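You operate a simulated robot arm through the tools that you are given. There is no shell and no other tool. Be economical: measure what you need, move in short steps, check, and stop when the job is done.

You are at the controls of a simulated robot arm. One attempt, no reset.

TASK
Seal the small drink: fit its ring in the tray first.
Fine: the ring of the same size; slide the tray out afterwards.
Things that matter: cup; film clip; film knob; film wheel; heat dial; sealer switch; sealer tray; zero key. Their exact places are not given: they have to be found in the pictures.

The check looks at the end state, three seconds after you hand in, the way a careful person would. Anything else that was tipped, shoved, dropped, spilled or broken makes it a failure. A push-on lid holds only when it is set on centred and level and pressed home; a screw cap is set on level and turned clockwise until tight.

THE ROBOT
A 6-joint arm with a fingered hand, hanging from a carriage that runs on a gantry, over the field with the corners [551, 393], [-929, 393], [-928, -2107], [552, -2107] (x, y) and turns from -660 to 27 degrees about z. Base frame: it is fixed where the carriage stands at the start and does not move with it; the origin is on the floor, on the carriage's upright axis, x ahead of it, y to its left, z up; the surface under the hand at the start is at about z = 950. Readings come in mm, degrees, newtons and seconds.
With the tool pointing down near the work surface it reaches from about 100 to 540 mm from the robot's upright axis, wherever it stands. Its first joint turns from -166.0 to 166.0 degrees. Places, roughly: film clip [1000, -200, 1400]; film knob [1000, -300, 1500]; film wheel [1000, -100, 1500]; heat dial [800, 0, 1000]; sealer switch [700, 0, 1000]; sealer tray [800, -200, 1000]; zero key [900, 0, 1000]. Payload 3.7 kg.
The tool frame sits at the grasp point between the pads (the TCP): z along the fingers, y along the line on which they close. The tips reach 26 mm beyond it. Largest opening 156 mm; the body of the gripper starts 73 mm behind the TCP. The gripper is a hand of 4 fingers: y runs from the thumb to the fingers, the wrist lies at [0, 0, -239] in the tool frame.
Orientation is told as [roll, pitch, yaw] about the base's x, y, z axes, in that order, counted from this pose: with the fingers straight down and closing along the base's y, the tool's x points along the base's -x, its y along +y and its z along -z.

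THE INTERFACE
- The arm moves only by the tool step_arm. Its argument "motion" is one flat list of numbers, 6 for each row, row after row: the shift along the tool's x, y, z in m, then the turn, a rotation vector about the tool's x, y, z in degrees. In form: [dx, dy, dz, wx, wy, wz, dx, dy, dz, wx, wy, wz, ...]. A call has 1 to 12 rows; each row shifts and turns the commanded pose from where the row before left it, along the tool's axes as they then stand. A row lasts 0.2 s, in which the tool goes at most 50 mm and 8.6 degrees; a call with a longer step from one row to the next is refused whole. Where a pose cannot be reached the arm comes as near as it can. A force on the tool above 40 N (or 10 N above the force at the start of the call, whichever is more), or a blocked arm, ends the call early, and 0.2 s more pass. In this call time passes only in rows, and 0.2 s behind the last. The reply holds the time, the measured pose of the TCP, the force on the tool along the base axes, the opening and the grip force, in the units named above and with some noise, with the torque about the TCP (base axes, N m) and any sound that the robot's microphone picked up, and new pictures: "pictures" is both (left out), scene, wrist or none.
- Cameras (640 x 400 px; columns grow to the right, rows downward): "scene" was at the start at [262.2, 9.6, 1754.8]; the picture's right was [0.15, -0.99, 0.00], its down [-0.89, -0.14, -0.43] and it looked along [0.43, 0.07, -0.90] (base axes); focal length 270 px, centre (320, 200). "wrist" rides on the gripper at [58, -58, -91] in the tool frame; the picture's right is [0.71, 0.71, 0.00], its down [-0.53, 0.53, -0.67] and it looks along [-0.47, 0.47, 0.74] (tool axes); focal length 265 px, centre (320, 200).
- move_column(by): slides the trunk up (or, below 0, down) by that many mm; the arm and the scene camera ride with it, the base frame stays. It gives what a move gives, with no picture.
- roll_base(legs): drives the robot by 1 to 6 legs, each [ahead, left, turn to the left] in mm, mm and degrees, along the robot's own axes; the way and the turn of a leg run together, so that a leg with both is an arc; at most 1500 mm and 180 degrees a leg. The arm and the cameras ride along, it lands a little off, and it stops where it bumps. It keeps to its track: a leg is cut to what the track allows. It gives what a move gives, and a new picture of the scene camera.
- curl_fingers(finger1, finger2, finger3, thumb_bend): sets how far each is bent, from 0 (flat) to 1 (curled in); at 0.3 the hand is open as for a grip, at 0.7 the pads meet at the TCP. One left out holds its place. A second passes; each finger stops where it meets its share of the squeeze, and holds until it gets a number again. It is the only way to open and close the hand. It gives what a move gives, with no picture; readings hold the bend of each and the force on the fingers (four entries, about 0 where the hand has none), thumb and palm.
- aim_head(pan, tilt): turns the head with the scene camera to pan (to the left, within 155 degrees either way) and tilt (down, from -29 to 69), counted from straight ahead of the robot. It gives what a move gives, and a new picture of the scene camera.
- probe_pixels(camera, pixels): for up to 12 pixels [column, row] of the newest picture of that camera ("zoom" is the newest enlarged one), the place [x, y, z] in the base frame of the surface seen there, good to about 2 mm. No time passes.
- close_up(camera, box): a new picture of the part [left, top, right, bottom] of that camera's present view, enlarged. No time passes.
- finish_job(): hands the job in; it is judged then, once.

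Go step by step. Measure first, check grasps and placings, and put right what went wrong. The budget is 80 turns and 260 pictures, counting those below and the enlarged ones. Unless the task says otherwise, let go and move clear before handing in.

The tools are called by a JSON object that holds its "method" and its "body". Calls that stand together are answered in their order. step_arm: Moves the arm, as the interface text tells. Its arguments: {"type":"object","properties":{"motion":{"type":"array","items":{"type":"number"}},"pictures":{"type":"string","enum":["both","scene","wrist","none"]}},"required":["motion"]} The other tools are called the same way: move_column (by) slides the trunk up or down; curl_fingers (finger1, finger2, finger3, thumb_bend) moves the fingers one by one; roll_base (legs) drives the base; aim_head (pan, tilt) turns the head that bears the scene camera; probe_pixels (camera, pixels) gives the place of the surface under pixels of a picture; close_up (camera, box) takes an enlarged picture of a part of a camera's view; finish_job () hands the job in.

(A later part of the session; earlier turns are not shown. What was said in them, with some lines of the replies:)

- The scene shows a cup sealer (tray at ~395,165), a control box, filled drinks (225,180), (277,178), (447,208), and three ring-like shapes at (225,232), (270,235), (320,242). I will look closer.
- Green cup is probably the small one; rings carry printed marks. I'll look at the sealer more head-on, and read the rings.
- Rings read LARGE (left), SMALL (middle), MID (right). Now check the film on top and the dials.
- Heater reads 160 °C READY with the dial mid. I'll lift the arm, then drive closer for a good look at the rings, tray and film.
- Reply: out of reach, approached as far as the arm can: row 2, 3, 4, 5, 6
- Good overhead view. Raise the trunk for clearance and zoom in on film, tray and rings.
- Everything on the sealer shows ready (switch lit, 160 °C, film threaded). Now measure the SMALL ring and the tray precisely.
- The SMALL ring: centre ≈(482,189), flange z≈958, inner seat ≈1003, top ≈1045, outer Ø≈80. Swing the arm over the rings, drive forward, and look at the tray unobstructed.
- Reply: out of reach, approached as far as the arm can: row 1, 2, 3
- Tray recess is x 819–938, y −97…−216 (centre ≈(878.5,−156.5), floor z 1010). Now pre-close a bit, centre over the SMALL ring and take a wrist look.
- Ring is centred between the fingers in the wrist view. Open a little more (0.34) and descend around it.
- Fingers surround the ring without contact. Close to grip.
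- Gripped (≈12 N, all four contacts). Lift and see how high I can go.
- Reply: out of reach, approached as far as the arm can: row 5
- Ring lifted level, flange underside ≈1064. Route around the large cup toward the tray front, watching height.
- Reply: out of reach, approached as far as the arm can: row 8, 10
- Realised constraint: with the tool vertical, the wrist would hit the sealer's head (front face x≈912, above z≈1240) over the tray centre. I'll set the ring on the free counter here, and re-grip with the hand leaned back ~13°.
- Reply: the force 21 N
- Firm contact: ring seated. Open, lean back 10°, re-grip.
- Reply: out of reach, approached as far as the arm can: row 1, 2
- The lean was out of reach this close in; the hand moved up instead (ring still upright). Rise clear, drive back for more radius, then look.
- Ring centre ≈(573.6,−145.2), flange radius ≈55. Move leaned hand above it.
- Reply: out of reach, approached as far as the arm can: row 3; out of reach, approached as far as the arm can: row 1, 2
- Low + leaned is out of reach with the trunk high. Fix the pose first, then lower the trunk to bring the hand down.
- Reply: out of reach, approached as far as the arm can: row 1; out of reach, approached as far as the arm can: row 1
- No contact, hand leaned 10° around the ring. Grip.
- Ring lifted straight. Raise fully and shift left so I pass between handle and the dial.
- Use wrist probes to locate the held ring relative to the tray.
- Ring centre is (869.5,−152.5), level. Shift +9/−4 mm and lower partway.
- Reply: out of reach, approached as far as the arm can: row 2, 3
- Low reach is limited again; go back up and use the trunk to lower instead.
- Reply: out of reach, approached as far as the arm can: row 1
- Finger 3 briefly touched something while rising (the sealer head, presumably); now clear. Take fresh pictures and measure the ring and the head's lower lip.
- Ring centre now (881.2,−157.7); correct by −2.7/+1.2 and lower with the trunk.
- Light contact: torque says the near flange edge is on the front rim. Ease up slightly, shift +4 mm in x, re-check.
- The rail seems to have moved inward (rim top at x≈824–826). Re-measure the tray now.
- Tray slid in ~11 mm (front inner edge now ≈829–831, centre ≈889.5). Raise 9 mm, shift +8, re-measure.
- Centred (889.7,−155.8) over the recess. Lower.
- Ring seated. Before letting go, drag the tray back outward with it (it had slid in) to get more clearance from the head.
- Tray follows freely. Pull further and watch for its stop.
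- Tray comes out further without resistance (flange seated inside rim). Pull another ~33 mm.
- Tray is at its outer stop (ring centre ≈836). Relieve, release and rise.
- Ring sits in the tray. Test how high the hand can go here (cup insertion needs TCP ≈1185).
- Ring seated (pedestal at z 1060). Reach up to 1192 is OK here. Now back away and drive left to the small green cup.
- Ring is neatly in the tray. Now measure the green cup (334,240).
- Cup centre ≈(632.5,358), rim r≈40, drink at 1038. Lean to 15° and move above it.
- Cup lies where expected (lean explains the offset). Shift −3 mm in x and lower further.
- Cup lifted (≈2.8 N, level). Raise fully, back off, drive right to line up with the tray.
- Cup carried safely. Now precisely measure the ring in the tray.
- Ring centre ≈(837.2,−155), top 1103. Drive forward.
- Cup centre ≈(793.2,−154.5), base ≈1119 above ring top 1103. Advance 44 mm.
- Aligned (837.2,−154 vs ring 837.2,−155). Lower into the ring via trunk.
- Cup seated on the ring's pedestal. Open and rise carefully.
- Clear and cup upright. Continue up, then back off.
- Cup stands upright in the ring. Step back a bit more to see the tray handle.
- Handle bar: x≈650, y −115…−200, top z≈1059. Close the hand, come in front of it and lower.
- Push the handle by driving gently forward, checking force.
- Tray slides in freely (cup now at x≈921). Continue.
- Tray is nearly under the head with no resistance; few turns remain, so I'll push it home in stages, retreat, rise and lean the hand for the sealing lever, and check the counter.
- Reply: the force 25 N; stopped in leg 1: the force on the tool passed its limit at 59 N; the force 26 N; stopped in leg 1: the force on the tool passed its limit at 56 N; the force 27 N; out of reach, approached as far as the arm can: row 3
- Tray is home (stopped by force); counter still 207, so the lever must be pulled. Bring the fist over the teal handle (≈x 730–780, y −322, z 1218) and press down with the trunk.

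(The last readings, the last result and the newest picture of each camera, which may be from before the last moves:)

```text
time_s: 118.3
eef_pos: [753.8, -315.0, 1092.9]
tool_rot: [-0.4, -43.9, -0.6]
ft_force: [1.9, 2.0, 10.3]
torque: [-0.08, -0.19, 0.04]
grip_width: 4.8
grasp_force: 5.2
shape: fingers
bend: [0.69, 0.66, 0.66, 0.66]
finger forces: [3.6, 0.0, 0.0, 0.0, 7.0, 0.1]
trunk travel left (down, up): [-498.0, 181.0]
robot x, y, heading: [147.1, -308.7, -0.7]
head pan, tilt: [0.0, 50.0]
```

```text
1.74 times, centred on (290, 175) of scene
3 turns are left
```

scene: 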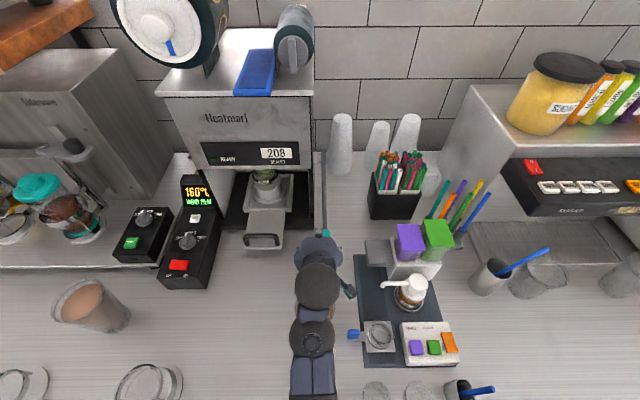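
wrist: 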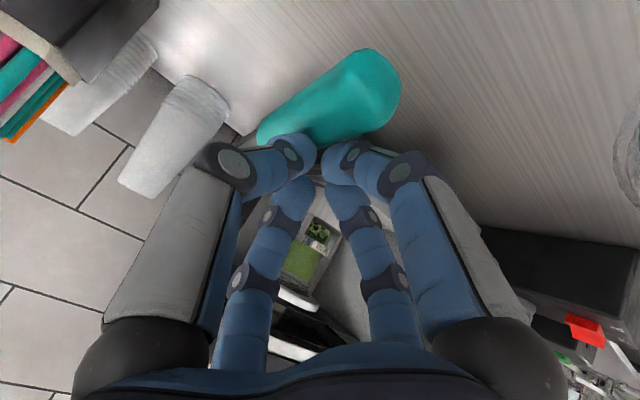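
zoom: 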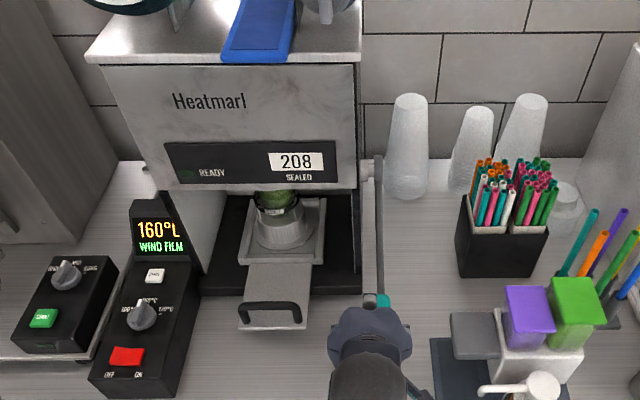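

Counter now reads 208 – the cup is sealed. Now release the lever, un-lean, spread the fingers for hooking the tray handle, and measure the handle for the pull-out.

{"method": "probe_pixels", "body": {"camera": "zoom", "pixels": [[270, 304], [270, 307], [270, 310], [245, 308], [296, 308], [242, 320], [299, 320], [270, 290], [320, 186], [200, 190]]}}

{"method": "move_column", "body": {"by": 180}}

{"method": "roll_base", "body": {"legs": [[-190, 0, 0]]}}

{"method": "step_arm", "body": {"motion": [0.0312, 0, -0.0021, 0, 7.5, 0, 0.0312, 0, -0.0021, 0, 7.5, 0, 0.0312, 0, -0.0021, 0, 7.5, 0, 0.0312, 0, -0.0021, 0, 7.5, 0], "pictures": "none"}}

{"method": "curl_fingers", "body": {"finger1": 0.12, "finger2": 0.24, "finger3": 0.34, "thumb_bend": 0.24}}

{"method": "roll_base", "body": {"legs": [[0, 158, 0], [215, 0, 0]]}}

{"method": "move_column", "body": {"by": -110}}

{"method": "step_arm", "body": {"motion": [0, 0, 0, 0, 0, 0], "pictures": "both"}}

{"method": "close_up", "body": {"camera": "scene", "box": [220, 90, 420, 290]}}

{"method": "probe_pixels", "body": {"camera": "wrist", "pixels": [[150, 45], [490, 45], [238, 230], [405, 230], [320, 100], [320, 200]]}}

```text
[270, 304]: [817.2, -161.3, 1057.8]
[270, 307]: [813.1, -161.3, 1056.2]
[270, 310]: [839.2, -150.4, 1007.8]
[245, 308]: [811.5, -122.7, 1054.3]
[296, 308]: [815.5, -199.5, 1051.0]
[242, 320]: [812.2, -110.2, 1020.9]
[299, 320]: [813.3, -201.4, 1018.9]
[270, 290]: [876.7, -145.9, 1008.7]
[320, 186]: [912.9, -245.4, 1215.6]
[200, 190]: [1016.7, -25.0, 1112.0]
```

```text
time_s: 120.3
eef_pos: [753.7, -314.3, 1271.0]
tool_rot: [-0.3, -43.7, -0.7]
ft_force: [-0.6, 0.5, -0.6]
torque: [0.03, -0.01, 0.0]
grip_width: 6.6
grasp_force: 0.1
shape: fingers
bend: [0.66, 0.66, 0.66, 0.66]
finger forces: [0.1, 0.1, 0.1, 0.0, 0.0, 0.0]
trunk travel left (down, up): [-678.0, 1.0]
robot x, y, heading: [143.2, -309.8, -0.9]
head pan, tilt: [0.0, 50.0]
```

```text
time_s: 121.9
eef_pos: [562.7, -310.6, 1270.7]
tool_rot: [-0.4, -43.7, -0.4]
ft_force: [-0.3, -0.4, -0.3]
torque: [-0.02, 0.0, 0.01]
grip_width: 6.1
grasp_force: 0.1
shape: fingers
bend: [0.66, 0.66, 0.66, 0.66]
finger forces: [0.0, 0.0, 0.0, 0.1, 0.0, 0.0]
trunk travel left (down, up): [-678.0, 1.0]
robot x, y, heading: [-44.3, -310.1, -0.5]
head pan, tilt: [0.0, 50.0]
```

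scene: 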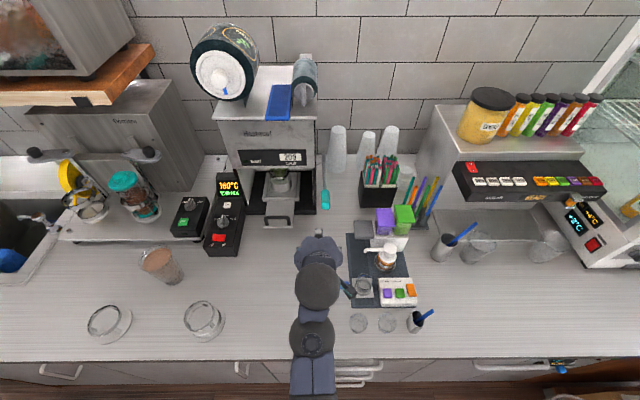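

```text
time_s: 122.9
eef_pos: [489.0, -339.5, 1184.0]
tool_rot: [-0.3, -13.7, -0.6]
ft_force: [-0.5, 0.3, -0.5]
torque: [0.04, 0.0, -0.02]
grip_width: 6.6
grasp_force: 0.1
shape: fingers
bend: [0.66, 0.66, 0.66, 0.66]
finger forces: [0.0, 0.0, 0.0, 0.0, 0.1, 0.1]
out of reach, approached as far as the arm can: row 2, 3, 4
trunk travel left (down, up): [-678.0, 1.0]
robot x, y, heading: [-43.4, -308.6, -0.3]
head pan, tilt: [0.0, 50.0]
```

```text
time_s: 123.9
eef_pos: [488.8, -338.9, 1183.4]
tool_rot: [-0.3, -13.8, -0.5]
ft_force: [0.1, -0.6, 0.9]
torque: [-0.02, -0.03, -0.03]
grip_width: 126.9
grasp_force: 0.0
shape: fingers
bend: [0.12, 0.24, 0.34, 0.24]
finger forces: [0.0, 0.1, 0.0, 0.1, 0.0, 0.0]
trunk travel left (down, up): [-678.0, 1.0]
robot x, y, heading: [-47.6, -310.0, -0.5]
head pan, tilt: [0.0, 50.0]
```

```text
time_s: 126.5
eef_pos: [699.7, -183.5, 1183.4]
tool_rot: [-0.4, -13.8, -0.7]
ft_force: [0.8, 0.2, 0.8]
torque: [-0.01, 0.03, -0.01]
grip_width: 127.0
grasp_force: 0.1
shape: fingers
bend: [0.12, 0.24, 0.34, 0.24]
finger forces: [0.0, 0.0, 0.0, 0.0, 0.0, 0.1]
trunk travel left (down, up): [-678.0, 1.0]
robot x, y, heading: [164.5, -154.3, -0.6]
head pan, tilt: [0.0, 50.0]
```

scene: 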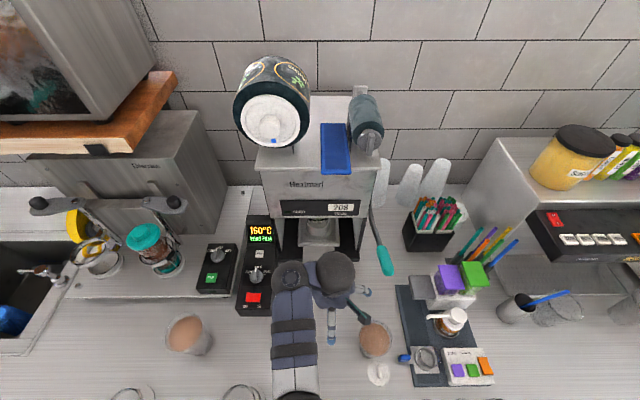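

```text
time_s: 128.0
eef_pos: [701.4, -184.9, 1074.7]
tool_rot: [-0.3, -13.9, -0.7]
ft_force: [-0.2, 0.3, 0.8]
torque: [-0.01, 0.02, -0.01]
grip_width: 127.3
grasp_force: 0.1
shape: fingers
bend: [0.12, 0.24, 0.34, 0.24]
finger forces: [0.0, 0.0, 0.0, 0.1, 0.0, 0.0]
trunk travel left (down, up): [-568.0, 111.0]
robot x, y, heading: [163.8, -148.4, -0.3]
head pan, tilt: [0.0, 50.0]
```

```text
time_s: 128.3
eef_pos: [699.9, -184.7, 1074.3]
tool_rot: [-0.2, -13.8, -0.8]
ft_force: [0.1, -0.6, 0.0]
torque: [-0.01, 0.01, 0.01]
grip_width: 127.0
grasp_force: 0.0
shape: fingers
bend: [0.12, 0.24, 0.34, 0.24]
finger forces: [0.0, 0.0, 0.1, 0.0, 0.0, 0.0]
trunk travel left (down, up): [-568.0, 111.0]
robot x, y, heading: [163.1, -155.3, -0.7]
head pan, tilt: [0.0, 50.0]
```

scene: 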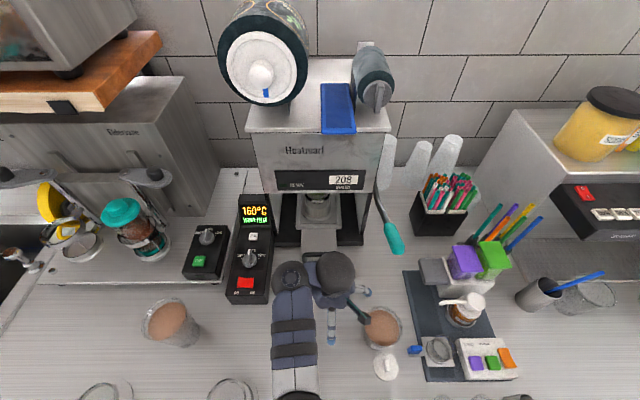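
wrist: 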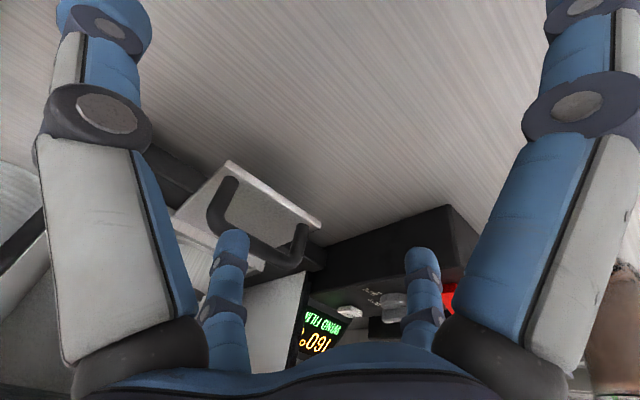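

```text
2.00 times, centred on (320, 190) of scene
```

zoom: 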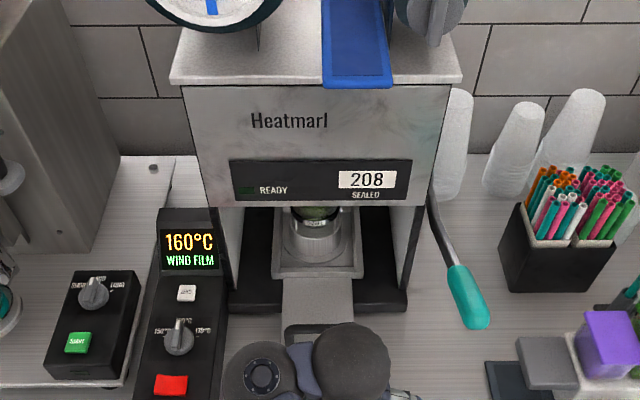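

```text
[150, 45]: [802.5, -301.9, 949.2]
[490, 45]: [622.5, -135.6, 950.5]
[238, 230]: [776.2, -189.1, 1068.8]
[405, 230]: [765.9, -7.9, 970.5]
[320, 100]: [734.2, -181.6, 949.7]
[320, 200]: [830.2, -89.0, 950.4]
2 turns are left
```

Sealed (208), lever back up. Handle bar is at x≈812–818, y −112…−201, top 1058. Hook it with the far finger from behind, pull the tray out, then release and retreat.

{"method": "curl_fingers", "body": {"finger1": 0.3, "finger2": 0.44, "finger3": 0.34, "thumb_bend": 0.44}}

{"method": "move_column", "body": {"by": 18}}

{"method": "roll_base", "body": {"legs": [[0, 28, 0], [86, 0, 0]]}}

{"method": "move_column", "body": {"by": -49}}

{"method": "roll_base", "body": {"legs": [[-90, 0, 0]]}}

{"method": "roll_base", "body": {"legs": [[-85, 0, 0]]}}

{"method": "roll_base", "body": {"legs": [[-15, 0, 0]]}}

{"method": "roll_base", "body": {"legs": [[15, 0, 0]]}}

{"method": "move_column", "body": {"by": 110}}

{"method": "roll_base", "body": {"legs": [[-150, 0, 0]]}}

{"method": "close_up", "body": {"camera": "scene", "box": [220, 130, 420, 330]}}

```text
time_s: 129.3
eef_pos: [702.0, -184.7, 1074.4]
tool_rot: [-0.3, -13.8, -0.7]
ft_force: [0.0, 0.7, 0.4]
torque: [0.02, -0.01, -0.03]
grip_width: 89.9
grasp_force: 0.0
shape: fingers
bend: [0.3, 0.44, 0.34, 0.44]
finger forces: [0.0, 0.0, 0.1, 0.1, 0.1, 0.1]
trunk travel left (down, up): [-568.0, 111.0]
robot x, y, heading: [167.2, -151.9, -0.4]
head pan, tilt: [0.0, 50.0]
```

```text
time_s: 130.0
eef_pos: [700.2, -186.4, 1091.1]
tool_rot: [-0.4, -13.7, -0.6]
ft_force: [-0.2, -0.5, -0.3]
torque: [0.02, 0.0, 0.02]
grip_width: 89.7
grasp_force: 0.0
shape: fingers
bend: [0.3, 0.44, 0.34, 0.44]
finger forces: [0.0, 0.0, 0.0, 0.0, 0.0, 0.1]
trunk travel left (down, up): [-586.0, 93.0]
robot x, y, heading: [166.7, -155.2, -0.5]
head pan, tilt: [0.0, 50.0]
```

```text
time_s: 131.5
eef_pos: [786.1, -158.3, 1091.7]
tool_rot: [-0.3, -13.8, -0.7]
ft_force: [-0.6, -0.1, 0.6]
torque: [-0.04, -0.02, -0.01]
grip_width: 90.0
grasp_force: 0.1
shape: fingers
bend: [0.3, 0.44, 0.34, 0.44]
finger forces: [0.1, 0.1, 0.1, 0.1, 0.1, 0.0]
trunk travel left (down, up): [-586.0, 93.0]
robot x, y, heading: [253.7, -126.5, -0.6]
head pan, tilt: [0.0, 50.0]
```

scene: 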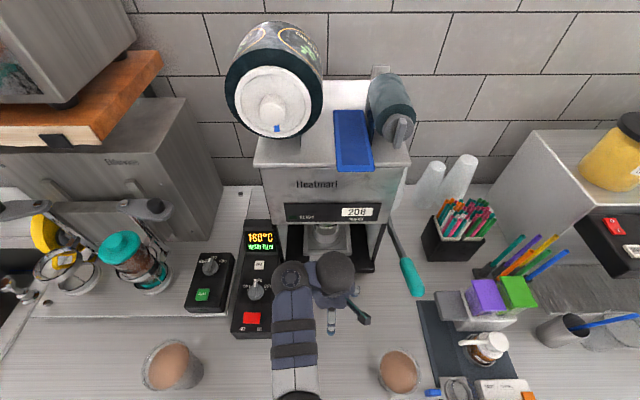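

```text
time_s: 132.4
eef_pos: [787.7, -158.6, 1042.5]
tool_rot: [-0.2, -13.8, -0.7]
ft_force: [0.4, -0.2, 0.3]
torque: [0.02, -0.04, -0.03]
grip_width: 89.7
grasp_force: 0.1
shape: fingers
bend: [0.3, 0.44, 0.34, 0.44]
finger forces: [0.0, 0.0, 0.0, 0.0, 0.0, 0.0]
trunk travel left (down, up): [-537.0, 142.0]
robot x, y, heading: [249.0, -127.6, -0.6]
head pan, tilt: [0.0, 50.0]
```

```text
time_s: 133.5
eef_pos: [696.2, -158.1, 1042.6]
tool_rot: [-0.3, -13.9, -0.8]
ft_force: [-0.5, -0.1, 0.1]
torque: [0.01, 0.04, 0.05]
grip_width: 90.1
grasp_force: 0.1
shape: fingers
bend: [0.3, 0.44, 0.34, 0.44]
finger forces: [0.0, 0.0, 0.0, 0.0, 0.0, 0.0]
trunk travel left (down, up): [-537.0, 142.0]
robot x, y, heading: [157.1, -123.7, -0.5]
head pan, tilt: [0.0, 50.0]
```

scene: 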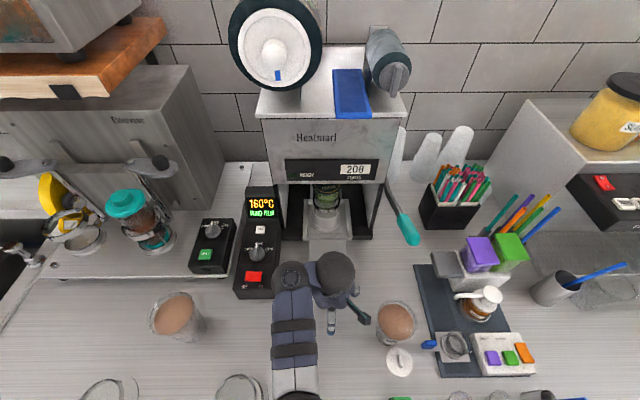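

```text
time_s: 134.6
eef_pos: [611.7, -157.4, 1042.4]
tool_rot: [-0.3, -13.6, -0.8]
ft_force: [0.7, 0.1, -0.7]
torque: [0.04, 0.0, 0.02]
grip_width: 89.8
grasp_force: 0.0
shape: fingers
bend: [0.3, 0.44, 0.34, 0.44]
finger forces: [0.1, 0.0, 0.1, 0.0, 0.1, 0.1]
trunk travel left (down, up): [-537.0, 142.0]
robot x, y, heading: [80.6, -127.8, -0.4]
head pan, tilt: [0.0, 50.0]
```

scene: 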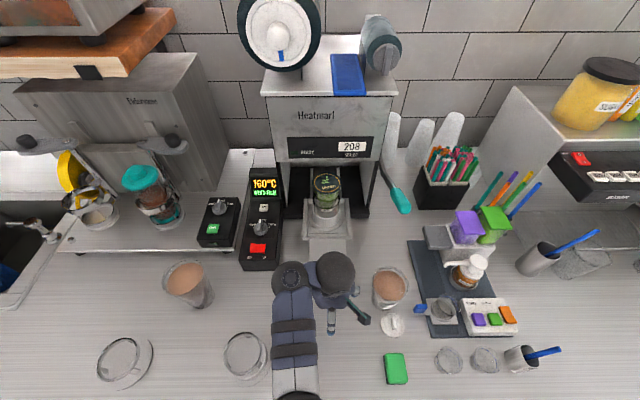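

```text
time_s: 135.4
eef_pos: [596.1, -157.9, 1042.0]
tool_rot: [-0.3, -13.7, -1.0]
ft_force: [0.2, -0.2, 0.5]
torque: [0.01, 0.0, -0.03]
grip_width: 90.0
grasp_force: 0.1
shape: fingers
bend: [0.3, 0.44, 0.34, 0.44]
finger forces: [0.1, 0.1, 0.0, 0.0, 0.0, 0.0]
trunk travel left (down, up): [-537.0, 142.0]
robot x, y, heading: [63.0, -126.0, -1.0]
head pan, tilt: [0.0, 50.0]
```

scene: 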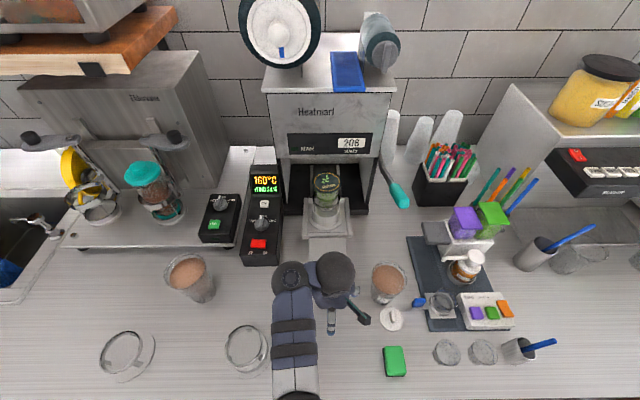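

```text
time_s: 136.2
eef_pos: [611.2, -157.8, 1042.8]
tool_rot: [-0.3, -13.8, -0.9]
ft_force: [0.5, -0.1, -0.3]
torque: [-0.02, 0.02, 0.0]
grip_width: 89.9
grasp_force: 0.1
shape: fingers
bend: [0.3, 0.44, 0.34, 0.44]
finger forces: [0.0, 0.0, 0.1, 0.0, 0.0, 0.0]
trunk travel left (down, up): [-537.0, 142.0]
robot x, y, heading: [76.0, -127.8, -0.7]
head pan, tilt: [0.0, 50.0]
```

scene: 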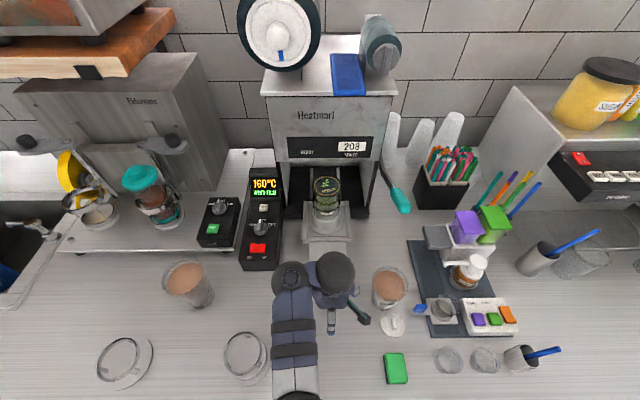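

```text
time_s: 137.6
eef_pos: [610.4, -158.0, 1151.0]
tool_rot: [-0.2, -13.8, -0.9]
ft_force: [-0.2, -0.4, 0.5]
torque: [0.03, -0.03, 0.01]
grip_width: 89.7
grasp_force: 0.0
shape: fingers
bend: [0.3, 0.44, 0.34, 0.44]
finger forces: [0.1, 0.0, 0.1, 0.0, 0.0, 0.0]
trunk travel left (down, up): [-647.0, 32.0]
robot x, y, heading: [76.8, -125.4, -0.6]
head pan, tilt: [0.0, 50.0]
```

```text
time_s: 138.9
eef_pos: [466.1, -154.3, 1152.7]
tool_rot: [-0.3, -13.7, -0.7]
ft_force: [-0.2, 0.5, -0.6]
torque: [-0.01, 0.0, 0.0]
grip_width: 89.9
grasp_force: 0.1
shape: fingers
bend: [0.3, 0.44, 0.34, 0.44]
finger forces: [0.0, 0.0, 0.0, 0.1, 0.0, 0.0]
trunk travel left (down, up): [-647.0, 32.0]
robot x, y, heading: [-69.6, -121.7, -0.7]
head pan, tilt: [0.0, 50.0]
```

scene: 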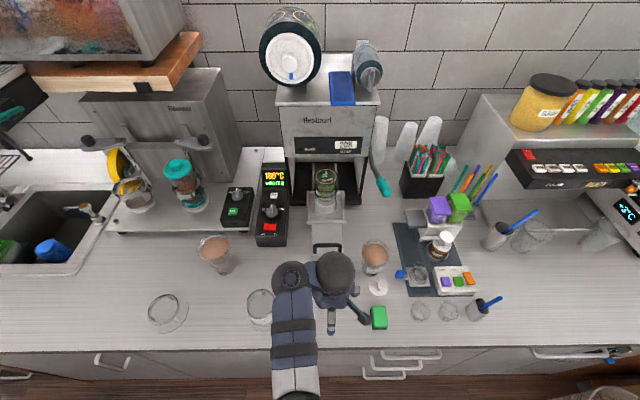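

```text
2.00 times, centred on (320, 230) of scene
1 turns are left
```

zoom: 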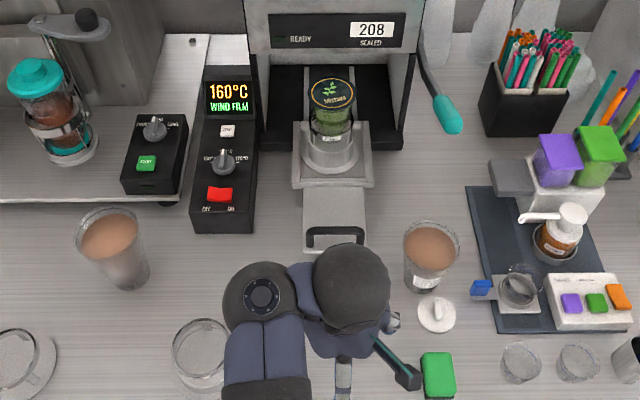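

The counter reads 208 and the small green cup has its printed film on, upright in the SMALL ring. The tray is slid out, the hand is clear and nothing else was moved, so I'm handing in.

{"method": "finish_job", "body": {}}

```text
The job is handed in.
```

The small green drink is sealed in its SMALL ring, and the tray is slid back out with the hand clear. The counter went from 207 to 208, and the film shows on the cup in the last picture.

The sealer display read "WIND FILM" after the seal. I did not wind the film on because I had run out of turns.

Along the way the fingers lightly touched the sealer head and the ring. I saw no other item shifted or spilled in the last picture.
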